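You operate a simulated robot arm through the tools that you are given. There is no shell and no other tool. Be economical: measure what you need, move in short steps, check, and stop when the job is done.

You are at the controls of a simulated two-armed robot. One attempt, no reset.

JOB
Take the lid off the jar marked "nylon" on the loading bed and lay it down there.

The check looks at the end state, three seconds after you hand in, the way a careful person would. Anything else that was tipped, shoved, dropped, spilled or broken makes it a failure. A push-on lid holds only when it is set on centred and level and pressed home; a screw cap is set on level and turned clockwise until tight.

ROBOT AND FRAMES
Two 7-joint arms with two-finger parallel grippers on one trunk, on a base that drives. Base frame: it is fixed to the floor where the robot stands at the start and does not move with it; the origin is under the middle of the robot, x ahead of it, y to its left, z up. Readings come in mm, degrees, newtons and seconds.
The left shoulder is at the start at [50, 177, 1179], the right one opposite. With the tool pointing down near the work surface each hand reaches from about 220 to 700 mm from the robot's upright axis, wherever it stands, measured 20 degrees to its own side. Payload 3.43 kg a hand.
The TCP of each hand is the grasp point between the finger pads, 34 mm short of the fingertips. In the tool frame z runs along the fingers and y along their closing line. Largest opening 128 mm; finger width 24, thickness 12; the body of the gripper, 48 by 130 mm, starts 96 mm behind the TCP.
Orientation is that of the tool frame in the base frame, as a unit quaternion [w, x, y, z]. With the fingers straight down and closing along the base's y, the tool's x points along the base's -x, its y along +y and its z along -z.

CONTROLS
- The arms move only by the tool play_rows. It takes "left_targets", "right_targets" or both (then of equal length, played together; a hand with none holds still); each is a list of rows, each a list of 7 numbers: the shift along the tool's x, y, z in mm, then the turn, a rotation vector about the tool's x, y, z in degrees, then the finger opening in mm, from 0 to 128. In form: [[tx, ty, tz, rx, ry, rz, jaw], ...]. A call has 1 to 8 rows; each row shifts and turns the commanded pose from where the row before left it, along the tool's axes as they then stand. A row lasts 0.2 s, in which the tool goes at most 50 mm and 8.6 degrees; a call with a longer step from one row to the next is refused whole, and so is a gripper value outside its range. Where a pose cannot be reached the arm comes as near as it can. A force on the tool above 40 N (or 10 N above the force at the start of the call, whichever is more), or a blocked arm, ends the call early, and 0.2 s more pass. Each finger travels about 108 mm/s and halts on what it meets, pressing with about 42 N; the grip force reading is that of the motor and also rises with nothing between the fingers. The clock runs only during rows and for 0.2 s after the last one: add rows that do not move to give the fingers time. It gives the time, the measured TCP pose, the force on the tool (base axes), the opening and the grip force at its end, in the units of the frame above (readings bear some noise), with the torque about the TCP (base axes, N m) and any sound that the robot's microphone picked up, and new pictures: "pictures" is both (left out), scene, wrist or none (wrist: the cameras of the hands that moved).
- Cameras (640 x 400 px; columns grow to the right, rows downward): "scene" is now at [155.7, 11.3, 1338]; the picture's right is [0.12, -0.99, 0.00], its down [-0.58, -0.07, -0.81] and it looks along [0.80, 0.10, -0.59] (base axes); focal length 252 px, centre (320, 200). "left" rides on the left gripper at [76, 11, -160] in its tool frame; the picture's right is [-0.15, 0.99, 0.00], its down [-0.88, -0.13, -0.46] and it looks along [-0.45, -0.07, 0.89] (tool axes); focal length 234 px, centre (320, 200). "right" rides on the right gripper at [76, -11, -160] in its tool frame; the picture's right is [0.15, 0.99, 0.00], its down [-0.88, 0.13, -0.46] and it looks along [-0.45, 0.07, 0.89] (tool axes); focal length 234 px, centre (320, 200). There is no depth. A picture from a camera that has moved, and an enlarged one, comes with that camera's place and axes in the base frame and with its lens.
- slide_trunk(by): slides the trunk up (or, below 0, down) by that many mm; the arms and the scene camera ride with it, the base frame stays. It gives what a move gives, with no picture.
- steer(legs): drives the robot by 1 to 6 legs, each [ahead, turn to the left] in mm and degrees, along the robot's own axes; the way and the turn of a leg run together, so that a leg with both is an arc; at most 1500 mm and 180 degrees a leg. The arms and the cameras ride along, it lands a little off, and it stops where it bumps. It gives what a move gives, and a new picture of the scene camera.
- pan_tilt(pan, tilt): turns the head with the scene camera to pan (to the left, within 80 degrees either way) and tilt (down, from -29 to 69), counted from straight ahead of the robot. It gives what a move gives, and a new picture of the scene camera.
- inspect(camera, box): a new picture of the part [left, top, right, bottom] of that camera's present view, enlarged. The clock stands still meanwhile.
- close_job(): hands the job in; it is judged then, once.

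Go step by step. Nothing tells you exact positions but the pictures and the camera data: compare them with the known pose of the tool, close in by small moves and look again before you grip or let go. The budget is 120 turns and 260 pictures, counting those below and the enlarged ones. Unless the task says otherwise, let go and move clear before handing in, and close with one line.

The tools are called as a command line: name --argument value ..., lists and objects as JSON in quotes. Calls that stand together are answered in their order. play_rows: Moves the arms, as the interface text tells. Its arguments: {"type":"object","properties":{"left_targets":{"type":"array","items":{"type":"array","items":{"type":"number"}}},"right_targets":{"type":"array","items":{"type":"array","items":{"type":"number"}}},"pictures":{"type":"string","enum":["both","scene","wrist","none"]}},"required":[]} The other tools are called the same way: slide_trunk (by) slides the trunk up or down; steer (legs) drives the base; pan_tilt (pan, tilt) turns the head that bears the scene camera; inspect (camera, box) takes an enlarged picture of a part of a camera's view; close_job () hands the job in.

At the start:

```text
t: 0.0
left_tcp_pos: [416.4, 338.5, 1177.8]
left_orientation: [0.0, 0.0, 1.0, 0.0]
left_contact_force: [0.1, 0.0, 0.2]
left_torque: [0.0, 0.0, -0.03]
left_opening: 128.1
left_gripper_force: 0.0
right_tcp_pos: [371.8, 7.0, 1142.6]
right_orientation: [0.001, 0.001, 1.0, 0.001]
right_contact_force: [-0.3, -0.1, 0.1]
right_torque: [0.01, 0.06, 0.01]
right_opening: 128.0
right_gripper_force: 0.1
trunk travel left (down, up): [-350.0, 51.0]
robot x, y, heading: [-1.4, 3.2, -0.3]
head pan, tilt: [6.7, 36.0]
```

scene: 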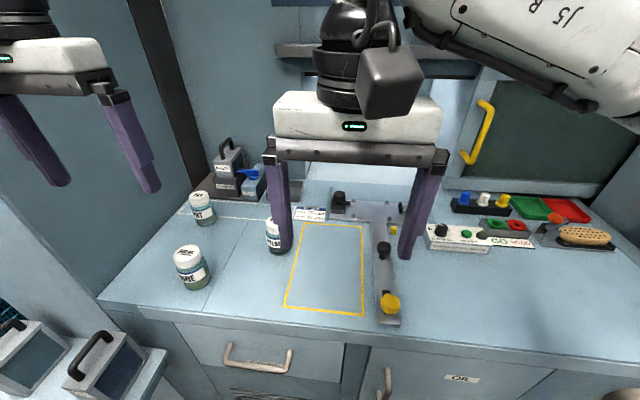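
right: 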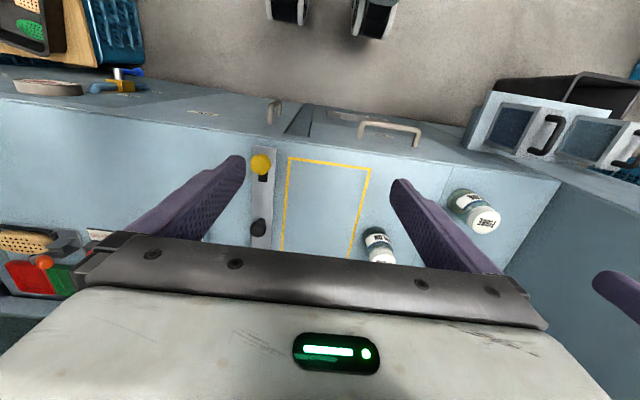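
left: 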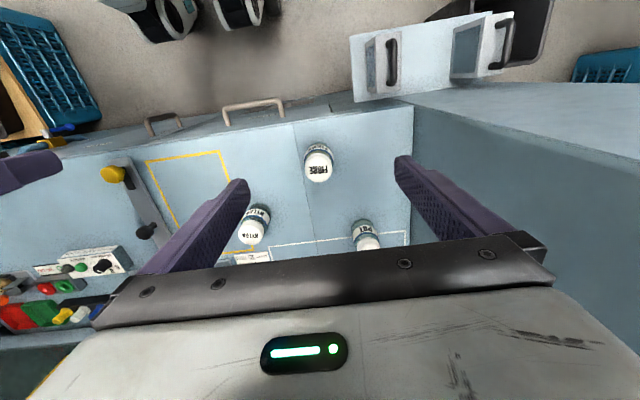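

I see a bench with three white-lidded jars on its left part; I need to read the labels, so I enlarge views of them.

inspect --camera "left" --box '[220, 120, 420, 270]'

inspect --camera "scene" --box '[160, 130, 340, 300]'

inspect --camera "scene" --box '[280, 160, 640, 340]'

```text
2.67 times, centred on (320, 195) of left
camera zoom: at [340.7, 350.6, 1337.4], right [0.15, 0.99, 0.0], down [0.88, -0.13, 0.46], along [0.45, -0.07, -0.89], focal length 624 px, centre (320, 213)
```

zoom: 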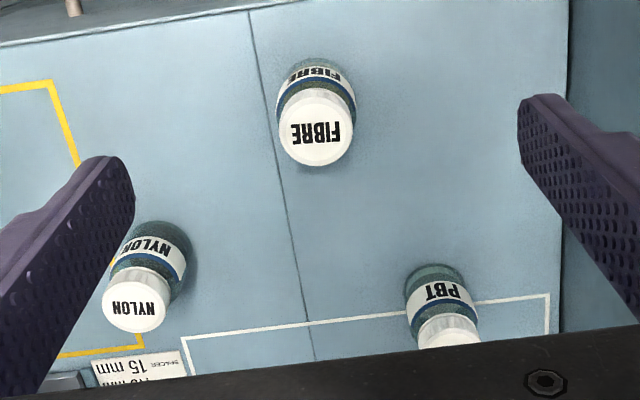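

```text
2.35 times, centred on (250, 215) of scene
camera zoom: at [155.7, 11.3, 1338.0], right [0.12, -0.99, 0.0], down [-0.58, -0.07, -0.81], along [0.8, 0.1, -0.59], focal length 594 px, centre (485, 165)
```

zoom: 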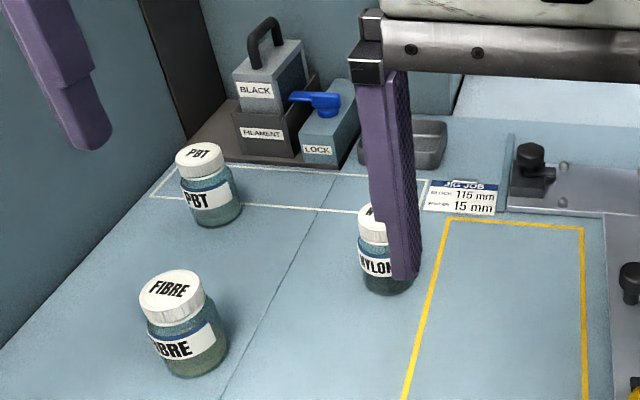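

```text
1.78 times, centred on (460, 250) of scene
camera zoom: at [155.7, 11.3, 1338.0], right [0.12, -0.99, 0.0], down [-0.58, -0.07, -0.81], along [0.8, 0.1, -0.59], focal length 449 px, centre (71, 111)
```

zoom: 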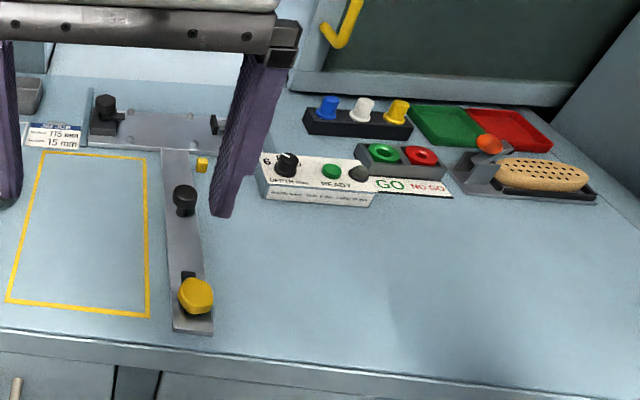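

The NYLON jar's lid is at roughly (591, 170, 952). I move the right hand away to the right and bring the left hand nearer for a close look.

play_rows --left_targets '[[-10, -24, 20, 0, 0, 0, 128], [-10, -24, 20, 0, 0, 0, 128], [-10, -24, 20, 0, 0, 0, 128], [-10, -24, 20, 0, 0, 0, 128], [-10, -24, 20, 0, 0, 0, 128], [-10, -24, 10, 0, 0, 0, 128], [-10, -24, 0, 0, 0, 0, 128]]' --right_targets '[[0, -40, 0, 0, 0, 0, 128], [0, -40, 0, 0, 0, 0, 128], [0, -40, 0, 0, 0, 0, 128], [0, -40, 0, 0, 0, 0, 128], [0, -40, 0, 0, 0, 0, 128], [0, -40, 0, 0, 0, 0, 128], [0, 0, 0, 0, 0, 0, 128]]'

```text
t: 1.6
left_tcp_pos: [487.8, 172.8, 1067.3]
left_orientation: [-0.001, -0.001, 1.0, 0.0]
left_contact_force: [-0.4, 0.3, 1.0]
left_torque: [-0.02, 0.03, 0.03]
left_opening: 127.8
left_gripper_force: 0.0
right_tcp_pos: [373.1, -233.3, 1141.4]
right_orientation: [0.0, 0.0, 1.0, 0.0]
right_contact_force: [-0.2, -0.1, 0.3]
right_torque: [-0.03, 0.03, 0.04]
right_opening: 128.0
right_gripper_force: 0.1
trunk travel left (down, up): [-350.0, 51.0]
robot x, y, heading: [-0.7, 3.3, -0.0]
head pan, tilt: [6.7, 36.0]
camera scene: at [156.6, 11.7, 1337.9], right [0.12, -0.99, 0.0], down [-0.59, -0.07, -0.81], along [0.8, 0.09, -0.59], focal length 252 px, centre (320, 200)
camera right: at [297.0, -244.9, 1301.2], right [-0.15, 0.99, 0.0], down [0.88, 0.13, 0.46], along [0.45, 0.07, -0.89], focal length 234 px, centre (320, 200)
camera left: at [412.3, 182.8, 1226.3], right [0.14, 0.99, 0.0], down [0.88, -0.13, 0.46], along [0.45, -0.07, -0.89], focal length 234 px, centre (320, 200)
```

scene: 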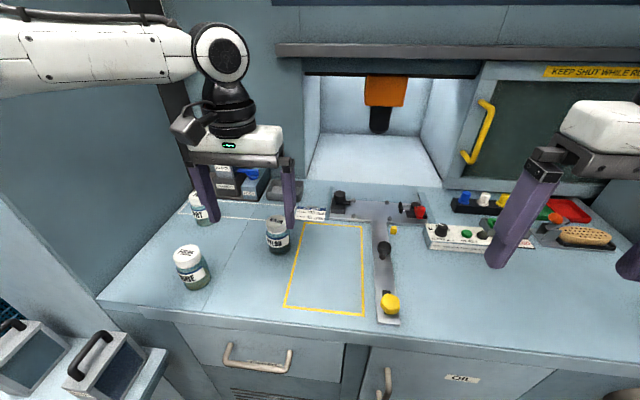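
right: 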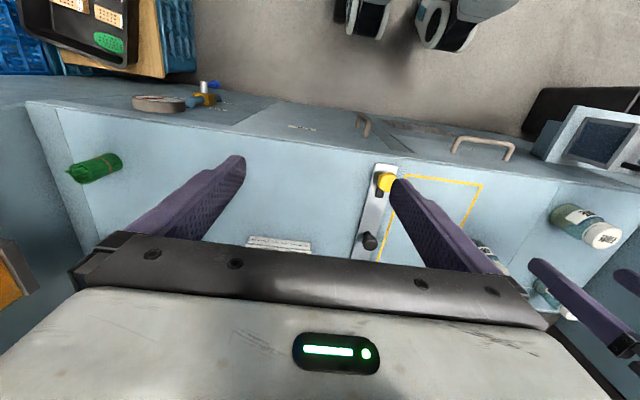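
left: 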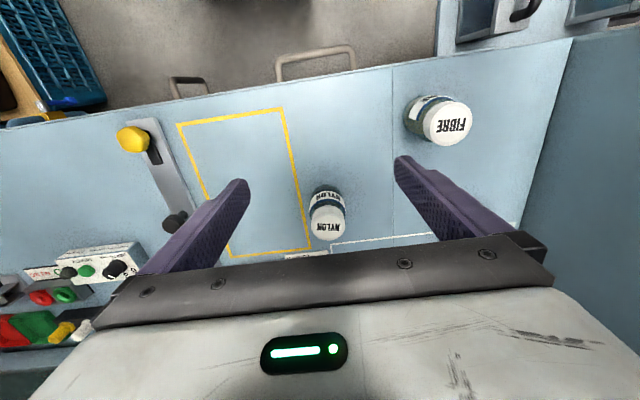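

The NYLON jar stands left of the yellow outline. I enlarge it to judge the kind of lid and measure it.

inspect --camera "left" --box '[270, 170, 380, 270]'

inspect --camera "scene" --box '[160, 180, 320, 300]'

```text
4.00 times, centred on (325, 220) of left
camera zoom: at [412.3, 182.8, 1226.3], right [0.14, 0.99, 0.0], down [0.88, -0.13, 0.46], along [0.45, -0.07, -0.89], focal length 937 px, centre (300, 120)
```

zoom: 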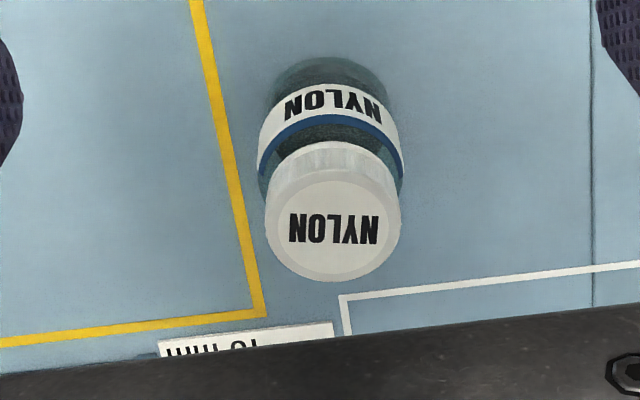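

```text
3.33 times, centred on (240, 240) of scene
camera zoom: at [156.6, 11.7, 1337.9], right [0.12, -0.99, 0.0], down [-0.59, -0.07, -0.81], along [0.8, 0.09, -0.59], focal length 842 px, centre (587, 67)
```

zoom: 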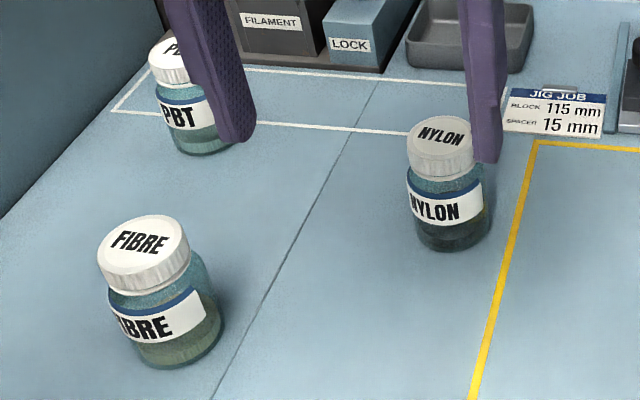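

The lid is ribbed, probably a screw cap: top centre about (602, 166, 943), 48 mm across, bench at about z 845. I bring the left hand above it with the fingers narrowed and look again.

play_rows --left_targets '[[-30, -2, 10, 0, 0, 0, 110], [-30, -2, 15, 0, 0, 0, 90], [-30, -2, 15, 0, 0, 0, 80], [-24, -1, 15, 0, 0, 0, 80], [0, 0, 0, 0, 0, 0, 80]]'

inspect --camera "left" --box '[200, 100, 440, 250]'

inspect --camera "scene" --box '[200, 150, 360, 270]'

```text
t: 2.8
left_tcp_pos: [540.2, 216.2, 1015.3]
left_orientation: [0.001, 0.0, 1.0, -0.001]
left_contact_force: [0.5, -0.4, -0.2]
left_torque: [0.01, 0.03, -0.01]
left_opening: 79.9
left_gripper_force: 0.1
left hand out of reach, approached as far as the arm can: row 1, 2, 3, 4
right_tcp_pos: [372.3, -233.4, 1142.1]
right_orientation: [0.0, 0.0, 1.0, 0.001]
right_contact_force: [-0.4, 0.0, 0.1]
right_torque: [-0.02, 0.01, 0.02]
right_opening: 127.9
right_gripper_force: 0.1
trunk travel left (down, up): [-350.0, 51.0]
robot x, y, heading: [-1.5, 1.1, 0.2]
head pan, tilt: [6.7, 36.0]
camera scene: at [155.6, 11.2, 1338.0], right [0.12, -0.99, 0.0], down [-0.58, -0.07, -0.81], along [0.8, 0.1, -0.59], focal length 252 px, centre (320, 200)
camera left: at [464.8, 227.7, 1175.1], right [0.15, 0.99, 0.0], down [0.88, -0.13, 0.46], along [0.45, -0.07, -0.89], focal length 234 px, centre (320, 200)
```

scene: 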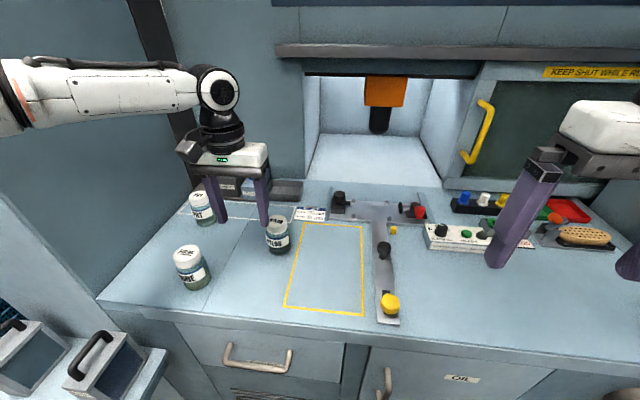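
left: 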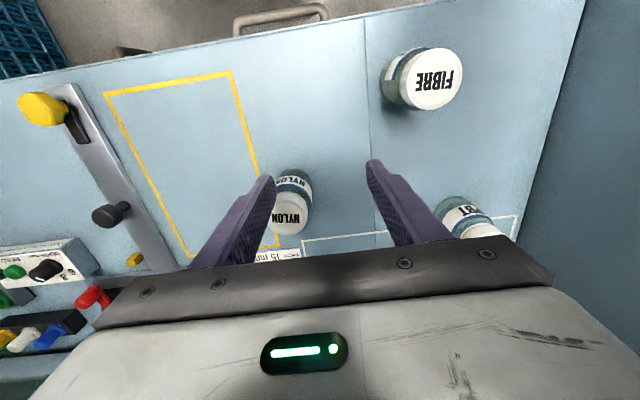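

```text
2.67 times, centred on (320, 175) of left
camera zoom: at [464.8, 227.7, 1175.1], right [0.15, 0.99, 0.0], down [0.88, -0.13, 0.46], along [0.45, -0.07, -0.89], focal length 624 px, centre (320, 267)
```

zoom: 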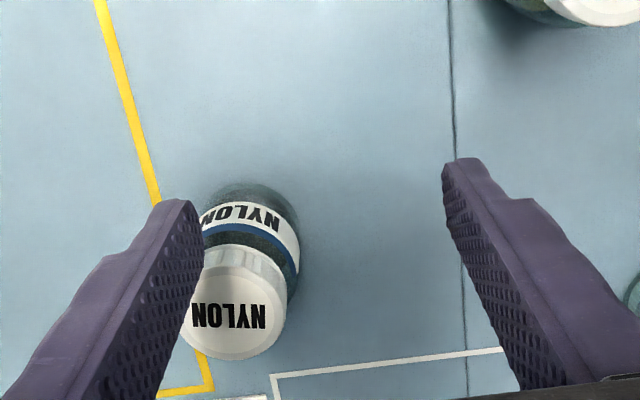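

```text
3.33 times, centred on (280, 210) of scene
camera zoom: at [155.6, 11.2, 1338.0], right [0.12, -0.99, 0.0], down [-0.58, -0.07, -0.81], along [0.8, 0.1, -0.59], focal length 842 px, centre (453, 167)
```

zoom: 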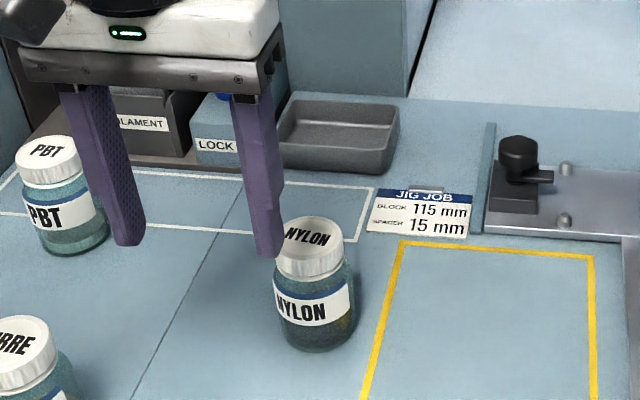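

The left arm ran out of reach at the pose I asked for, so I drive the base a little ahead.

steer --legs '[[70, 0]]'

```text
t: 3.8
left_tcp_pos: [610.6, 218.5, 1015.9]
left_orientation: [0.0, -0.001, 1.0, -0.001]
left_contact_force: [0.0, 0.3, 0.1]
left_torque: [-0.01, 0.03, -0.02]
left_opening: 79.9
left_gripper_force: 0.1
right_tcp_pos: [442.1, -233.0, 1141.8]
right_orientation: [0.0, 0.0, 1.0, 0.001]
right_contact_force: [-0.4, -0.3, 0.8]
right_torque: [-0.02, 0.06, -0.01]
right_opening: 127.8
right_gripper_force: 0.1
trunk travel left (down, up): [-350.0, 51.0]
robot x, y, heading: [64.8, -2.0, -0.1]
head pan, tilt: [6.7, 36.0]
camera scene: at [226.4, 11.4, 1337.9], right [0.12, -0.99, 0.0], down [-0.58, -0.07, -0.81], along [0.8, 0.1, -0.59], focal length 252 px, centre (320, 200)
```

scene: 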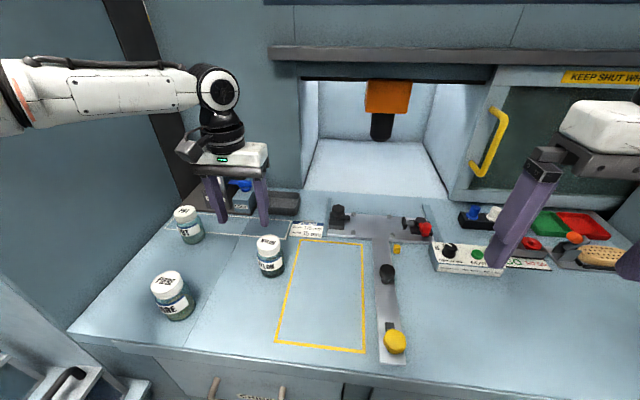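

Driven. Now I shift the left hand over the jar at the same height.

play_rows --left_targets '[[3, -13, 0, 0, 0, 0, 80], [3, -13, 0, 0, 0, 0, 80], [3, -13, 0, 0, 0, 0, 80], [0, -13, 0, 0, 0, 0, 80], [0, 0, 0, 0, 0, 0, 80]]'

```text
t: 5.0
left_tcp_pos: [582.7, 184.0, 1019.0]
left_orientation: [0.001, -0.001, 1.0, -0.002]
left_contact_force: [-0.9, -0.2, -0.7]
left_torque: [0.01, 0.02, -0.02]
left_opening: 80.0
left_gripper_force: 0.1
left hand out of reach, approached as far as the arm can: row 1, 2, 3, 4
right_tcp_pos: [442.8, -233.3, 1142.6]
right_orientation: [0.0, 0.0, 1.0, 0.001]
right_contact_force: [0.2, -0.3, 0.1]
right_torque: [0.0, 0.04, -0.01]
right_opening: 128.1
right_gripper_force: 0.0
trunk travel left (down, up): [-350.0, 51.0]
robot x, y, heading: [69.7, 4.6, -0.1]
head pan, tilt: [6.7, 36.0]
camera scene: at [225.5, 11.4, 1338.0], right [0.12, -0.99, 0.0], down [-0.58, -0.07, -0.81], along [0.8, 0.1, -0.59], focal length 252 px, centre (320, 200)
camera left: at [505.9, 194.4, 1177.8], right [0.14, 0.99, 0.0], down [0.88, -0.13, 0.46], along [0.45, -0.07, -0.89], focal length 234 px, centre (320, 200)
```

scene: 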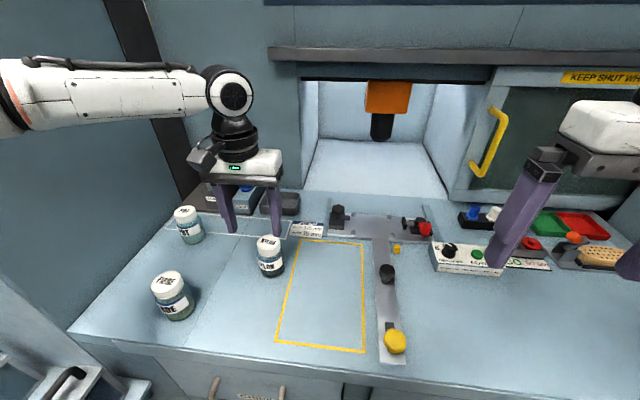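
left: 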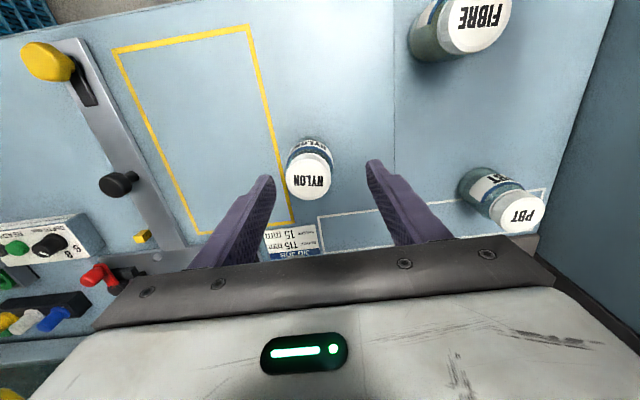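

Still limited by the arm's posture rather than the distance. I try turning the tool about its own axis while heading for the jar's axis.

play_rows --left_targets '[[0, 0, 0, 0, 0, 8, 80], [0, 0, 0, 0, 0, 8, 80], [0, 0, 0, 0, 0, 8, 80], [0, 0, 0, 0, 0, 8, 80], [0, 0, 0, 0, 0, 0, 80]]' --pictures "none"

```text
t: 6.2
left_tcp_pos: [580.9, 184.3, 1019.3]
left_orientation: [0.002, 0.275, 0.961, -0.001]
left_contact_force: [-0.3, -0.4, 0.5]
left_torque: [0.0, 0.0, -0.02]
left_opening: 80.2
left_gripper_force: 0.2
right_tcp_pos: [441.7, -233.5, 1141.5]
right_orientation: [0.0, 0.0, 1.0, 0.001]
right_contact_force: [0.7, 1.1, 0.0]
right_torque: [-0.04, -0.02, -0.03]
right_opening: 128.2
right_gripper_force: 0.0
trunk travel left (down, up): [-350.0, 51.0]
robot x, y, heading: [68.9, -1.2, 0.1]
head pan, tilt: [6.7, 36.0]
```

play_rows --left_targets '[[-13, -2, 0, 0, 0, 0, 80], [-13, -2, 0, 0, 0, 0, 80], [0, 0, 0, 0, 0, 0, 80]]'

```text
t: 7.0
left_tcp_pos: [581.3, 184.7, 1018.3]
left_orientation: [0.002, 0.275, 0.961, -0.001]
left_contact_force: [-1.1, 0.1, 0.7]
left_torque: [-0.01, -0.02, 0.02]
left_opening: 80.0
left_gripper_force: 0.1
left hand out of reach, approached as far as the arm can: row 1, 2
right_tcp_pos: [440.6, -233.0, 1140.9]
right_orientation: [0.001, -0.001, 1.0, 0.001]
right_contact_force: [0.3, 0.5, -0.9]
right_torque: [0.03, 0.03, 0.0]
right_opening: 128.1
right_gripper_force: 0.1
trunk travel left (down, up): [-350.0, 51.0]
robot x, y, heading: [68.9, 1.0, -0.0]
head pan, tilt: [6.7, 36.0]
camera scene: at [225.4, 11.4, 1338.0], right [0.12, -0.99, 0.0], down [-0.58, -0.07, -0.81], along [0.8, 0.1, -0.59], focal length 252 px, centre (320, 200)
camera left: at [522.9, 232.7, 1178.0], right [0.65, 0.76, 0.0], down [0.68, -0.58, 0.46], along [0.35, -0.3, -0.89], focal length 234 px, centre (320, 200)
```

scene: 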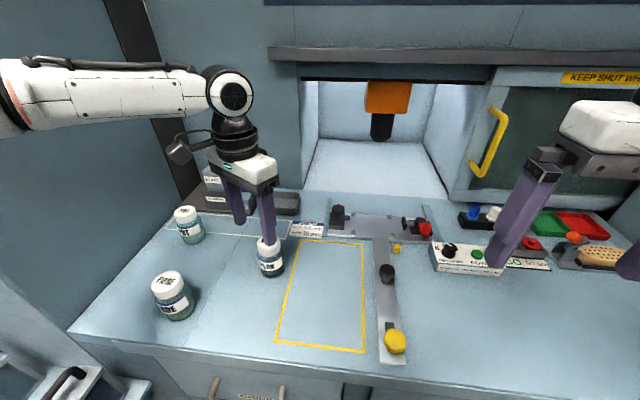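
left: 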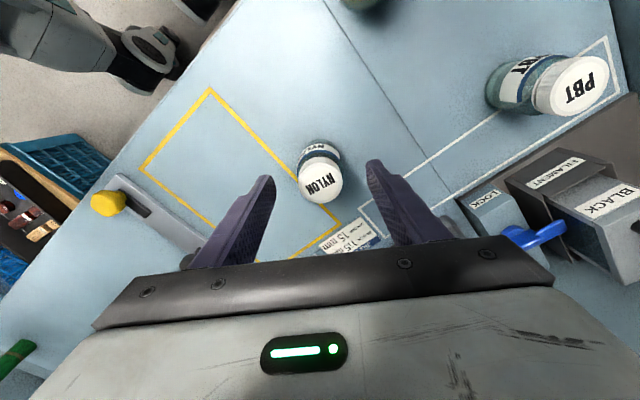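

Turning is free but the wrist position is the limit, and lower is worse. So I raise the hand, then lower the trunk.

play_rows --left_targets '[[0, 0, -40, 0, 0, 0, 80], [0, 0, -40, 0, 0, 0, 80], [0, 0, -40, 0, 0, 0, 80], [0, 0, -40, 0, 0, 0, 80], [0, 0, -40, 0, 0, 0, 80], [0, 0, 0, 0, 0, 0, 80]]' --right_targets '[[0, 0, -30, 0, 0, 0, 128], [0, 0, -30, 0, 0, 0, 128], [0, 0, -30, 0, 0, 0, 128], [0, 0, -30, 0, 0, 0, 128], [0, 0, -30, 0, 0, 0, 128], [0, 0, 0, 0, 0, 0, 128]]' --pictures "none"

slide_trunk --by -180

```text
t: 8.4
left_tcp_pos: [560.9, 209.5, 1192.4]
left_orientation: [0.001, 0.276, 0.961, 0.001]
left_contact_force: [0.2, 0.7, -0.1]
left_torque: [-0.01, 0.06, 0.03]
left_opening: 80.2
left_gripper_force: 0.0
left hand out of reach, approached as far as the arm can: row 2, 3, 4, 5
right_tcp_pos: [444.1, -234.0, 1291.8]
right_orientation: [0.0, 0.001, 1.0, 0.001]
right_contact_force: [0.2, -0.1, -0.5]
right_torque: [-0.01, 0.06, 0.02]
right_opening: 127.7
right_gripper_force: 0.1
trunk travel left (down, up): [-350.0, 51.0]
robot x, y, heading: [71.6, 3.4, -0.1]
head pan, tilt: [6.7, 36.0]
```

```text
t: 10.4
left_tcp_pos: [560.0, 207.7, 1012.1]
left_orientation: [0.001, 0.275, 0.962, 0.001]
left_contact_force: [-0.2, 0.2, 0.4]
left_torque: [-0.04, 0.01, 0.02]
left_opening: 79.8
left_gripper_force: 0.0
right_tcp_pos: [442.8, -232.9, 1112.7]
right_orientation: [0.0, 0.0, 1.0, 0.0]
right_contact_force: [-0.6, -0.7, -0.5]
right_torque: [0.0, 0.0, 0.0]
right_opening: 128.0
right_gripper_force: 0.1
trunk travel left (down, up): [-170.0, 231.0]
robot x, y, heading: [68.6, 1.1, 0.1]
head pan, tilt: [6.7, 36.0]
```

Reach seems better the deeper the hand is below the shoulder, so I slide the trunk up to its top instead and go down from there.

slide_trunk --by 230

play_rows --left_targets '[[0, 0, 40, 0, 0, -8, 80], [0, 0, 45, 0, 0, -8, 80], [0, 0, 45, 0, 0, -8, 80], [0, 0, 45, 0, 0, -8, 80], [0, 0, 45, 0, 0, 0, 80], [0, 0, 30, 0, 0, 0, 80], [0, 0, 0, 0, 0, 0, 80]]'

```text
t: 12.8
left_tcp_pos: [560.5, 209.2, 1242.2]
left_orientation: [0.0, 0.275, 0.961, 0.0]
left_contact_force: [0.1, -0.3, 0.4]
left_torque: [-0.01, -0.01, 0.02]
left_opening: 80.0
left_gripper_force: 0.0
right_tcp_pos: [442.3, -232.0, 1341.5]
right_orientation: [0.0, 0.0, 1.0, 0.001]
right_contact_force: [-0.3, 0.8, -0.8]
right_torque: [0.02, 0.03, 0.0]
right_opening: 127.9
right_gripper_force: 0.0
trunk travel left (down, up): [-400.0, 1.0]
robot x, y, heading: [71.1, -2.0, -0.0]
head pan, tilt: [6.7, 36.0]
```

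```text
t: 14.4
left_tcp_pos: [559.5, 207.9, 992.7]
left_orientation: [0.0, -0.002, 1.0, -0.001]
left_contact_force: [0.3, 0.4, 0.2]
left_torque: [-0.04, 0.01, 0.04]
left_opening: 79.9
left_gripper_force: 0.0
right_tcp_pos: [442.6, -232.3, 1341.7]
right_orientation: [-0.001, 0.0, 1.0, 0.001]
right_contact_force: [0.2, -0.2, 1.4]
right_torque: [0.0, -0.01, -0.01]
right_opening: 128.0
right_gripper_force: 0.1
trunk travel left (down, up): [-400.0, 1.0]
robot x, y, heading: [68.9, 1.2, -0.1]
head pan, tilt: [6.7, 36.0]
camera scene: at [225.2, 11.4, 1388.1], right [0.12, -0.99, 0.0], down [-0.58, -0.07, -0.81], along [0.8, 0.1, -0.59], focal length 252 px, centre (320, 200)
camera left: at [484.2, 218.6, 1151.7], right [0.14, 0.99, 0.0], down [0.88, -0.13, 0.46], along [0.45, -0.07, -0.89], focal length 234 px, centre (320, 200)
```

scene: 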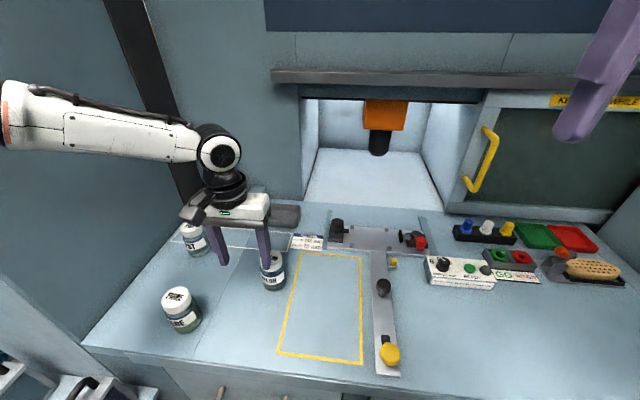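
left: 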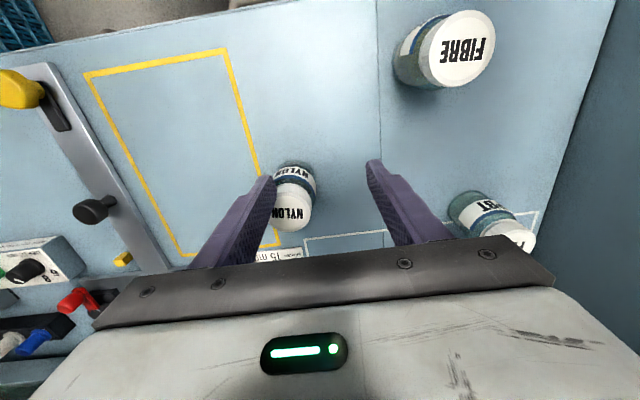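

Now to above the jar's axis, keeping the fingertips just above the lid.

play_rows --left_targets '[[-14, -14, -5, 0, 0, 0, 80], [-14, -14, 0, 0, 0, 0, 80], [-14, -14, 0, 0, 0, 0, 80], [0, 0, 0, 0, 0, 0, 80]]'

```text
t: 15.4
left_tcp_pos: [576.9, 193.5, 1009.8]
left_orientation: [0.001, -0.001, 1.0, -0.001]
left_contact_force: [0.3, 0.7, -0.4]
left_torque: [0.0, 0.02, -0.01]
left_opening: 80.0
left_gripper_force: 0.1
left hand out of reach, approached as far as the arm can: row 2, 3
right_tcp_pos: [441.6, -233.3, 1342.4]
right_orientation: [0.0, 0.0, 1.0, 0.001]
right_contact_force: [0.7, 0.3, -0.3]
right_torque: [-0.01, -0.02, -0.04]
right_opening: 128.1
right_gripper_force: 0.1
trunk travel left (down, up): [-400.0, 1.0]
robot x, y, heading: [70.2, -2.2, -0.0]
head pan, tilt: [6.7, 36.0]
camera scene: at [225.3, 11.5, 1388.0], right [0.12, -0.99, 0.0], down [-0.58, -0.07, -0.81], along [0.8, 0.1, -0.59], focal length 252 px, centre (320, 200)
camera left: at [499.7, 203.7, 1167.9], right [0.15, 0.99, 0.0], down [0.88, -0.13, 0.46], along [0.45, -0.07, -0.89], focal length 234 px, centre (320, 200)
```

scene: 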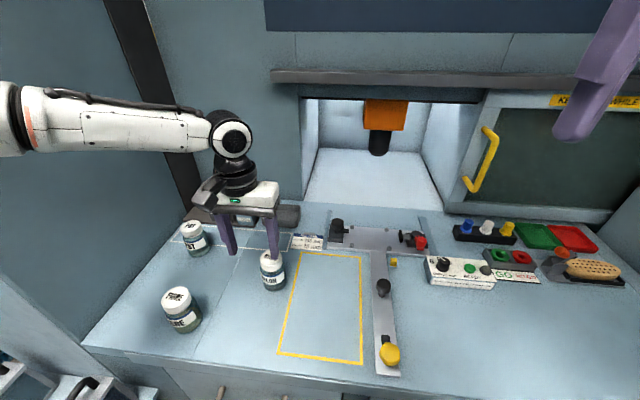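
left: 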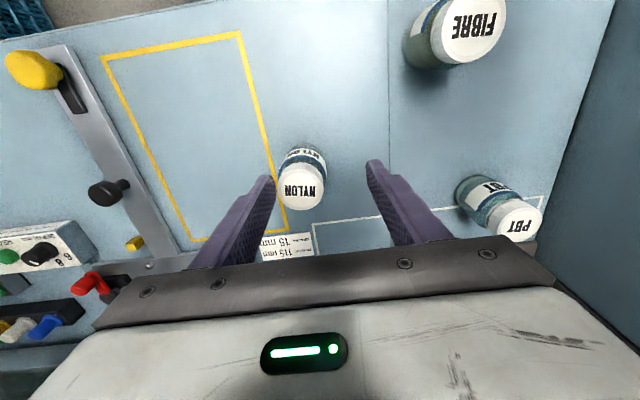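

The hand is short by about 30 mm, so I drive the base 60 mm more ahead (hands are clear above everything).

steer --legs '[[60, 0]]'

play_rows --left_targets '[[12, -9, 0, 0, 0, 0, 80], [12, -9, 0, 0, 0, 0, 80], [11, -9, 0, 0, 0, 0, 80], [0, 0, 0, 0, 0, 0, 80]]'

```text
t: 16.6
left_tcp_pos: [635.4, 193.8, 1009.4]
left_orientation: [0.003, 0.0, 1.0, -0.001]
left_contact_force: [-0.7, 0.5, 0.7]
left_torque: [0.01, -0.03, 0.03]
left_opening: 80.0
left_gripper_force: 0.1
right_tcp_pos: [501.6, -232.7, 1341.5]
right_orientation: [0.001, 0.001, 1.0, 0.001]
right_contact_force: [0.4, 0.6, 0.4]
right_torque: [0.0, -0.05, 0.0]
right_opening: 128.1
right_gripper_force: 0.0
trunk travel left (down, up): [-400.0, 1.0]
robot x, y, heading: [131.4, 1.4, -0.0]
head pan, tilt: [6.7, 36.0]
stopped in leg 1: the robot was blocked; the commanded pose is now the measured one
camera scene: at [284.9, 11.5, 1388.2], right [0.12, -0.99, 0.0], down [-0.58, -0.07, -0.81], along [0.8, 0.1, -0.59], focal length 252 px, centre (320, 200)
```

scene: 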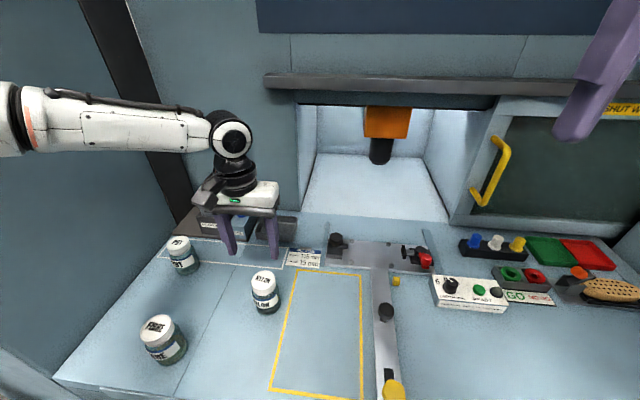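

```text
t: 17.6
left_tcp_pos: [601.6, 165.0, 1008.9]
left_orientation: [0.002, -0.001, 1.0, -0.001]
left_contact_force: [-0.4, 0.2, -0.6]
left_torque: [-0.03, 0.02, -0.01]
left_opening: 80.0
left_gripper_force: 0.0
right_tcp_pos: [503.3, -233.5, 1341.0]
right_orientation: [-0.001, 0.0, 1.0, 0.0]
right_contact_force: [-0.3, 0.0, -0.1]
right_torque: [-0.05, 0.04, -0.02]
right_opening: 127.8
right_gripper_force: 0.1
trunk travel left (down, up): [-400.0, 1.0]
robot x, y, heading: [130.2, -1.7, 0.2]
head pan, tilt: [6.7, 36.0]
camera scene: at [286.3, 11.5, 1388.0], right [0.12, -0.99, 0.0], down [-0.58, -0.07, -0.81], along [0.8, 0.1, -0.59], focal length 252 px, centre (320, 200)
camera left: at [525.6, 176.5, 1167.7], right [0.14, 0.99, 0.0], down [0.88, -0.13, 0.46], along [0.45, -0.07, -0.89], focal length 234 px, centre (320, 200)
```

scene: 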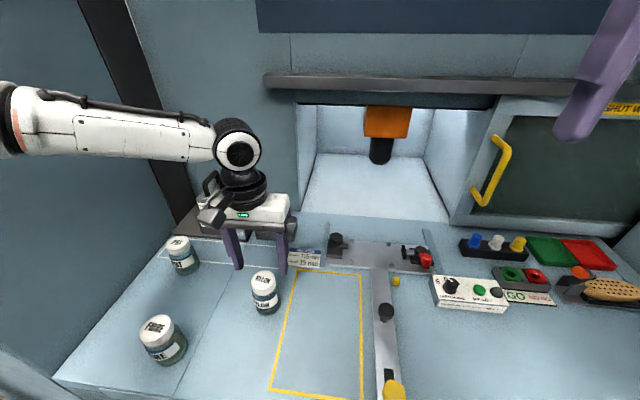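
left: 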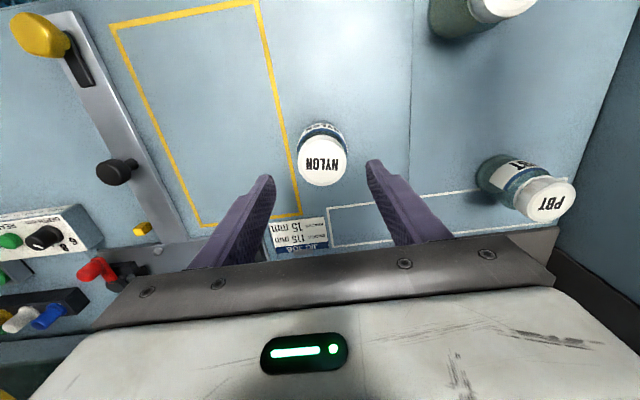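

Bench contact reached; the hand is over the lid within a few mm. I pre-turn the wrist clockwise (for unscrewing range) and check centring.

play_rows --left_targets '[[4, 3, 0, 0, 0, 8, 80], [0, 0, 0, 0, 0, 8, 80], [0, 0, 0, 0, 0, 8, 80], [0, 0, 0, 0, 0, 8, 80], [0, 0, 0, 0, 0, 8, 80], [0, 0, 0, 0, 0, 8, 80], [0, 0, 0, 0, 0, 8, 80], [0, 0, 0, 0, 0, 8, 80]]'

```text
t: 19.4
left_tcp_pos: [598.5, 168.8, 1008.1]
left_orientation: [0.002, 0.531, 0.848, -0.001]
left_contact_force: [-0.3, 0.6, 0.4]
left_torque: [0.0, 0.02, -0.02]
left_opening: 80.4
left_gripper_force: 0.1
right_tcp_pos: [503.3, -233.2, 1341.2]
right_orientation: [0.0, 0.002, 1.0, 0.001]
right_contact_force: [0.6, 0.6, 0.3]
right_torque: [-0.02, 0.02, 0.0]
right_opening: 128.2
right_gripper_force: 0.1
trunk travel left (down, up): [-400.0, 1.0]
robot x, y, heading: [129.5, 7.0, -0.2]
head pan, tilt: [6.7, 36.0]
camera scene: at [286.2, 11.5, 1388.0], right [0.12, -0.99, 0.0], down [-0.58, -0.07, -0.81], along [0.8, 0.1, -0.59], focal length 252 px, centre (320, 200)
camera left: at [574.4, 241.7, 1167.5], right [0.95, 0.3, 0.0], down [0.27, -0.85, 0.46], along [0.14, -0.44, -0.89], focal length 234 px, centre (320, 200)
```

scene: 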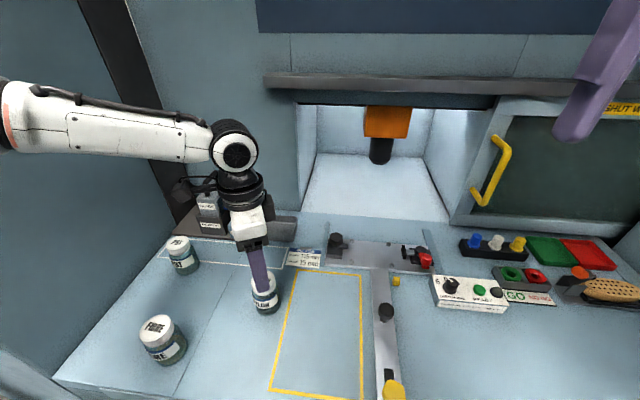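
left: 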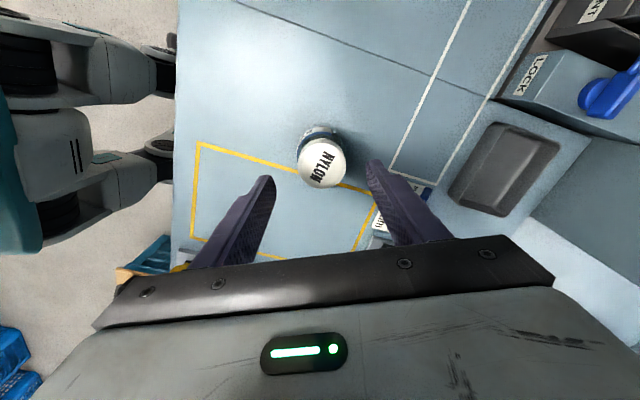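

Centred to within 2 mm. I descend so the fingertips straddle only the lid, then check.

play_rows --left_targets '[[0, 0, 15, 0, 0, 0, 80], [0, 0, 15, 0, 0, 0, 80], [0, 0, 15, 0, 0, 0, 72], [0, 0, 3, 0, 0, 0, 66], [0, 0, 0, 0, 0, 0, 66]]'

inspect --camera "left" --box '[220, 80, 420, 220]'

inspect --camera "scene" --box '[200, 210, 340, 330]'

```text
t: 20.6
left_tcp_pos: [593.4, 176.9, 963.9]
left_orientation: [0.003, 0.529, 0.848, -0.001]
left_contact_force: [-0.4, -0.9, 0.9]
left_torque: [0.05, 0.01, 0.02]
left_opening: 65.9
left_gripper_force: 0.1
left hand out of reach, approached as far as the arm can: row 2, 3
right_tcp_pos: [503.5, -234.0, 1341.0]
right_orientation: [0.0, 0.001, 1.0, 0.001]
right_contact_force: [-0.2, 0.4, -0.2]
right_torque: [0.01, 0.01, -0.01]
right_opening: 127.9
right_gripper_force: 0.1
trunk travel left (down, up): [-400.0, 1.0]
robot x, y, heading: [133.8, 4.1, 0.1]
head pan, tilt: [6.7, 36.0]
camera scene: at [286.2, 11.5, 1388.0], right [0.12, -0.99, 0.0], down [-0.58, -0.07, -0.81], along [0.8, 0.1, -0.59], focal length 252 px, centre (320, 200)
camera left: at [569.5, 249.3, 1122.8], right [0.95, 0.3, 0.0], down [0.27, -0.85, 0.46], along [0.14, -0.44, -0.89], focal length 234 px, centre (320, 200)
```

scene: 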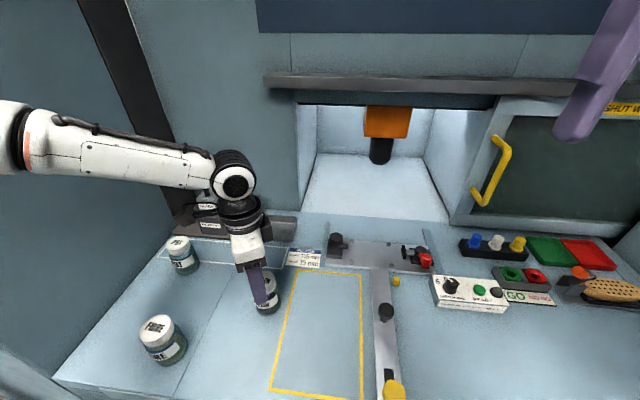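
left: 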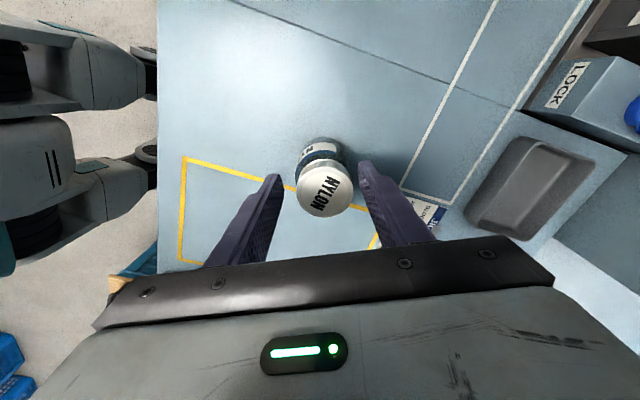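

```text
2.86 times, centred on (320, 150) of left
camera zoom: at [569.5, 249.3, 1122.8], right [0.95, 0.3, 0.0], down [0.27, -0.85, 0.46], along [0.14, -0.44, -0.89], focal length 669 px, centre (320, 343)
```

zoom: 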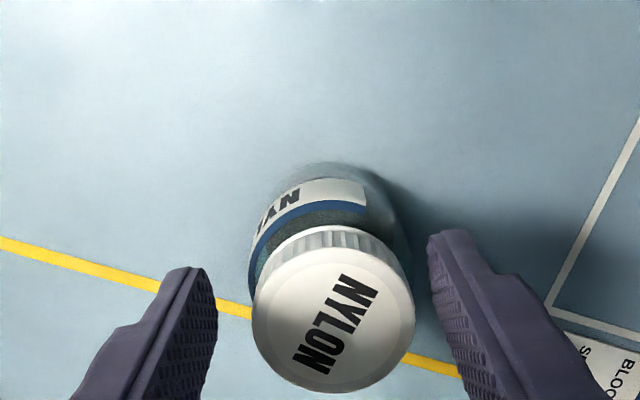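

```text
3.33 times, centred on (270, 270) of scene
camera zoom: at [286.2, 11.5, 1388.0], right [0.12, -0.99, 0.0], down [-0.58, -0.07, -0.81], along [0.8, 0.1, -0.59], focal length 842 px, centre (487, -33)
```

zoom: 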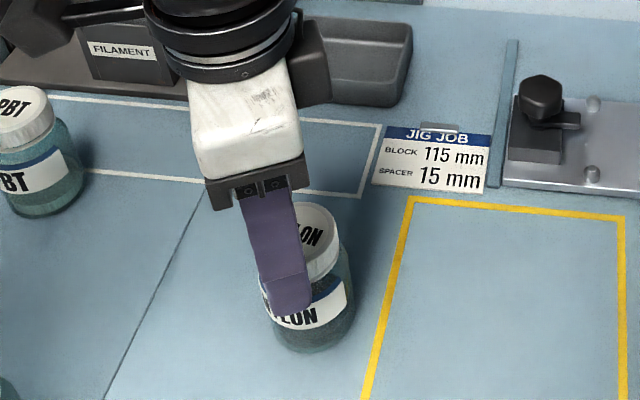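

The reach limit bit again at this height: the best spot is about 150 mm below shoulder height. I raise the hand, lower the trunk 110 mm, then re-centre.

play_rows --left_targets '[[0, 0, -30, 0, 0, 0, 80], [0, 0, -40, 0, 0, 0, 80], [0, 0, -40, 0, 0, 0, 80], [-4, 1, -40, 0, 0, 0, 80], [-4, 0, 0, 0, 0, 0, 80]]' --pictures "none"

slide_trunk --by -110

inspect --camera "left" --box '[220, 80, 420, 220]'

```text
t: 21.8
left_tcp_pos: [598.7, 169.1, 1115.3]
left_orientation: [0.002, 0.529, 0.848, -0.001]
left_contact_force: [-0.7, 0.4, 0.6]
left_torque: [0.01, 0.02, -0.01]
left_opening: 80.2
left_gripper_force: 0.1
right_tcp_pos: [505.0, -233.6, 1341.0]
right_orientation: [0.0, 0.001, 1.0, 0.002]
right_contact_force: [0.2, -0.3, 0.2]
right_torque: [0.02, -0.01, 0.01]
right_opening: 127.8
right_gripper_force: 0.0
trunk travel left (down, up): [-400.0, 1.0]
robot x, y, heading: [128.5, 1.1, -0.0]
head pan, tilt: [6.7, 36.0]
```

```text
t: 23.2
left_tcp_pos: [597.1, 169.2, 1003.2]
left_orientation: [0.002, 0.53, 0.848, 0.0]
left_contact_force: [0.8, 0.1, 0.9]
left_torque: [0.01, -0.04, -0.03]
left_opening: 80.0
left_gripper_force: 0.0
right_tcp_pos: [503.6, -233.3, 1231.3]
right_orientation: [0.0, 0.0, 1.0, 0.001]
right_contact_force: [-0.2, 0.5, 0.2]
right_torque: [-0.02, 0.01, -0.01]
right_opening: 128.1
right_gripper_force: 0.1
trunk travel left (down, up): [-290.0, 111.0]
robot x, y, heading: [130.5, 0.1, -0.2]
head pan, tilt: [6.7, 36.0]
```

```text
2.86 times, centred on (320, 150) of left
camera zoom: at [573.4, 241.7, 1163.4], right [0.95, 0.3, 0.0], down [0.27, -0.85, 0.46], along [0.14, -0.44, -0.89], focal length 669 px, centre (320, 343)
```

zoom: 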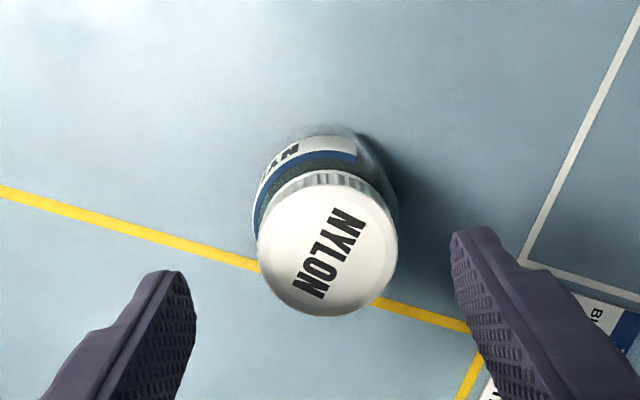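

Centred. I descend 43 mm and close on the lid gently.

play_rows --left_targets '[[0, 1, 15, 0, 0, 0, 80], [0, 0, 15, 0, 0, 0, 72], [0, 0, 13, 0, 0, 0, 64], [0, 0, 0, 0, 0, 0, 60], [0, 0, 0, 0, 0, 0, 60]]'

inspect --camera "left" --box '[220, 80, 420, 220]'

inspect --camera "scene" --box '[190, 180, 330, 300]'

```text
t: 24.4
left_tcp_pos: [597.4, 170.0, 960.4]
left_orientation: [0.002, 0.529, 0.849, 0.0]
left_contact_force: [-0.1, 0.0, 0.7]
left_torque: [0.01, 0.0, 0.01]
left_opening: 60.1
left_gripper_force: 0.1
right_tcp_pos: [502.9, -233.3, 1231.0]
right_orientation: [0.0, 0.001, 1.0, 0.0]
right_contact_force: [1.2, 0.0, 0.0]
right_torque: [-0.04, 0.01, -0.01]
right_opening: 128.0
right_gripper_force: 0.1
trunk travel left (down, up): [-290.0, 111.0]
robot x, y, heading: [129.4, 1.9, 0.1]
head pan, tilt: [6.7, 36.0]
camera scene: at [286.2, 11.5, 1278.0], right [0.12, -0.99, 0.0], down [-0.58, -0.07, -0.81], along [0.8, 0.1, -0.59], focal length 252 px, centre (320, 200)
camera left: at [574.6, 242.2, 1120.2], right [0.95, 0.3, 0.0], down [0.27, -0.85, 0.46], along [0.14, -0.44, -0.89], focal length 234 px, centre (320, 200)
```

scene: 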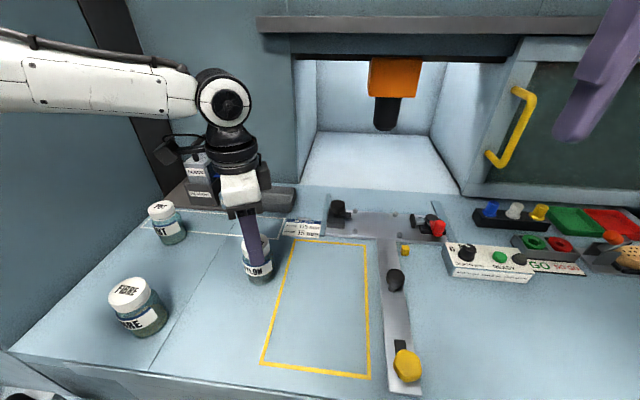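
left: 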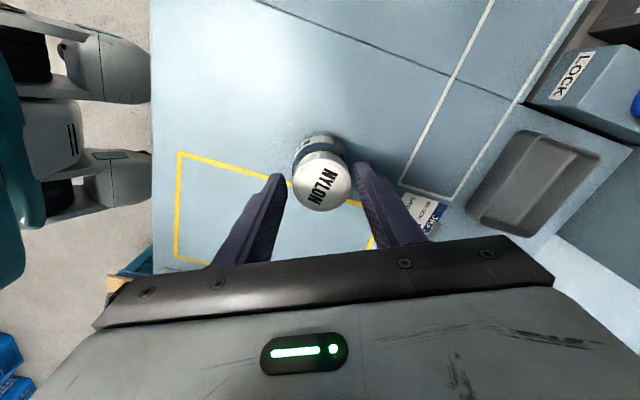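

```text
2.86 times, centred on (320, 150) of left
camera zoom: at [574.6, 242.2, 1120.2], right [0.95, 0.3, 0.0], down [0.27, -0.85, 0.46], along [0.14, -0.44, -0.89], focal length 669 px, centre (320, 343)
```

zoom: 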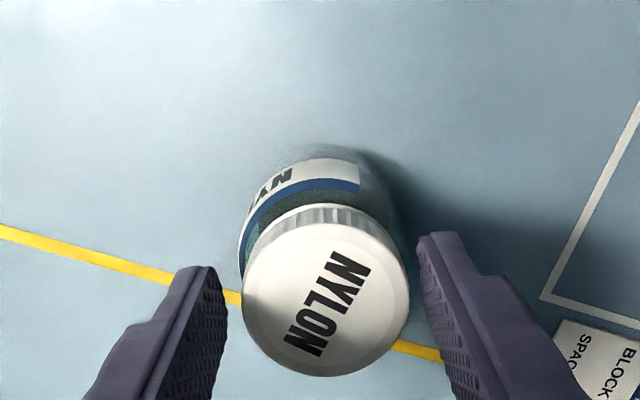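

```text
3.33 times, centred on (260, 240) of scene
camera zoom: at [286.2, 11.5, 1278.0], right [0.12, -0.99, 0.0], down [-0.58, -0.07, -0.81], along [0.8, 0.1, -0.59], focal length 842 px, centre (520, 67)
```

zoom: 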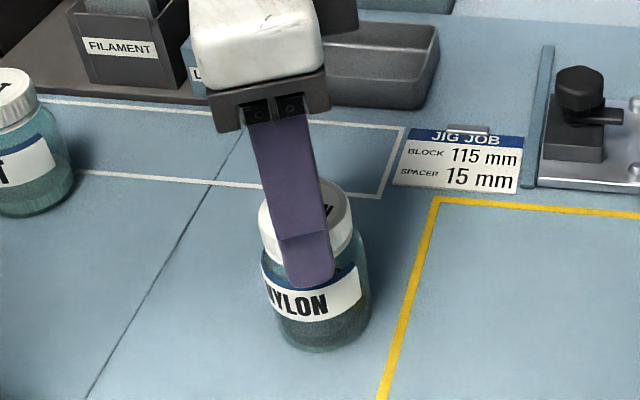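

Lid top confirmed at z ≈ 943, fingers straddle it evenly. I close on the lid.

play_rows --left_targets '[[0, 0, 0, 0, 0, 0, 50], [0, 0, 0, 0, 0, 0, 42], [0, 0, 0, 0, 0, 0, 42], [0, 0, 0, 0, 0, 0, 42]]' --pictures "wrist"

```text
t: 25.4
left_tcp_pos: [598.2, 169.8, 962.1]
left_orientation: [0.002, 0.53, 0.848, 0.0]
left_contact_force: [-0.1, 0.2, 0.2]
left_torque: [0.02, 0.0, -0.01]
left_opening: 47.2
left_gripper_force: 41.8
right_tcp_pos: [503.5, -232.3, 1232.6]
right_orientation: [0.0, 0.001, 1.0, 0.001]
right_contact_force: [0.5, -0.1, 0.2]
right_torque: [0.03, -0.02, -0.02]
right_opening: 128.0
right_gripper_force: 0.0
trunk travel left (down, up): [-290.0, 111.0]
robot x, y, heading: [129.6, -0.9, -0.2]
head pan, tilt: [6.7, 36.0]
camera left: at [574.7, 242.2, 1120.4], right [0.95, 0.3, 0.0], down [0.27, -0.85, 0.46], along [0.14, -0.44, -0.89], focal length 234 px, centre (320, 200)
```

left: 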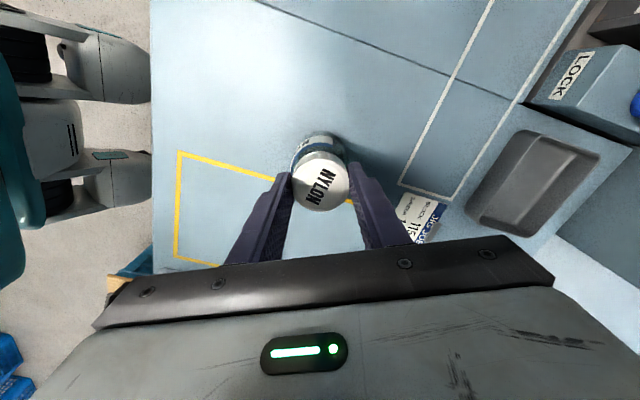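

Lid gripped, 47 mm wide, with no side force. I turn it counter-clockwise a little and watch the torque and the jar's label.

play_rows --left_targets '[[0, 0, 0, 0, 0, -8, 42], [0, 0, 0, 0, 0, -8, 42], [0, 0, 0, 0, 0, -8, 42], [0, 0, 0, 0, 0, -8, 42]]'

inspect --camera "scene" --box '[190, 180, 330, 300]'

```text
t: 26.4
left_tcp_pos: [597.8, 169.8, 961.7]
left_orientation: [0.002, 0.273, 0.962, 0.0]
left_contact_force: [-1.5, 0.2, 0.4]
left_torque: [-0.01, 0.1, -0.04]
left_opening: 47.5
left_gripper_force: 41.8
right_tcp_pos: [503.8, -232.5, 1231.1]
right_orientation: [-0.001, 0.001, 1.0, 0.001]
right_contact_force: [0.2, 0.7, -0.2]
right_torque: [0.04, 0.02, 0.01]
right_opening: 127.8
right_gripper_force: 0.2
trunk travel left (down, up): [-290.0, 111.0]
robot x, y, heading: [131.2, 1.0, 0.0]
head pan, tilt: [6.7, 36.0]
camera scene: at [286.1, 11.5, 1278.0], right [0.12, -0.99, 0.0], down [-0.58, -0.07, -0.81], along [0.8, 0.1, -0.59], focal length 252 px, centre (320, 200)
camera left: at [539.1, 218.6, 1120.2], right [0.64, 0.76, 0.0], down [0.68, -0.57, 0.46], along [0.35, -0.3, -0.89], focal length 234 px, centre (320, 200)
```

scene: 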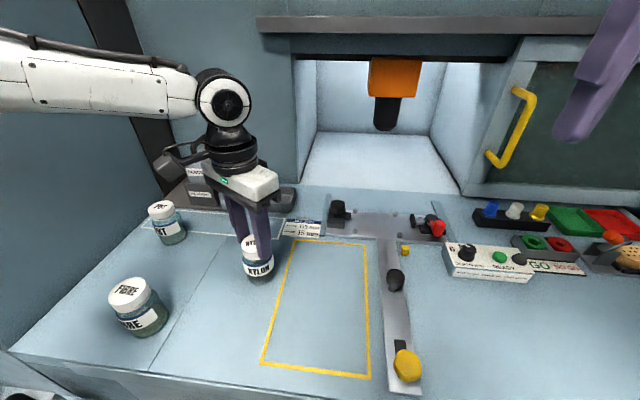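
left: 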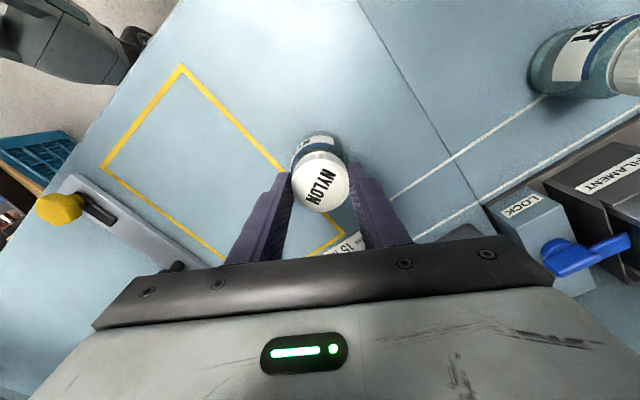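

```text
3.33 times, centred on (260, 240) of scene
camera zoom: at [286.1, 11.5, 1278.0], right [0.12, -0.99, 0.0], down [-0.58, -0.07, -0.81], along [0.8, 0.1, -0.59], focal length 842 px, centre (520, 67)
```

zoom: 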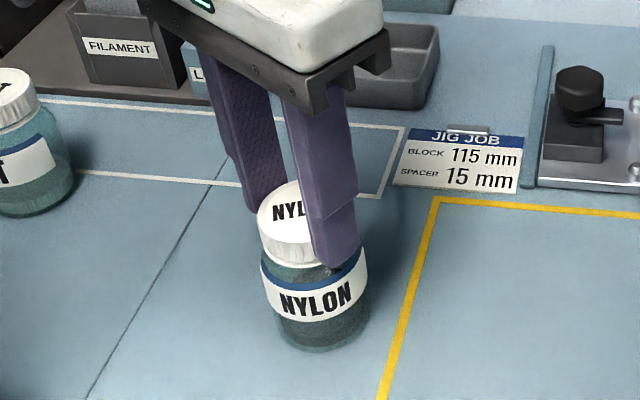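

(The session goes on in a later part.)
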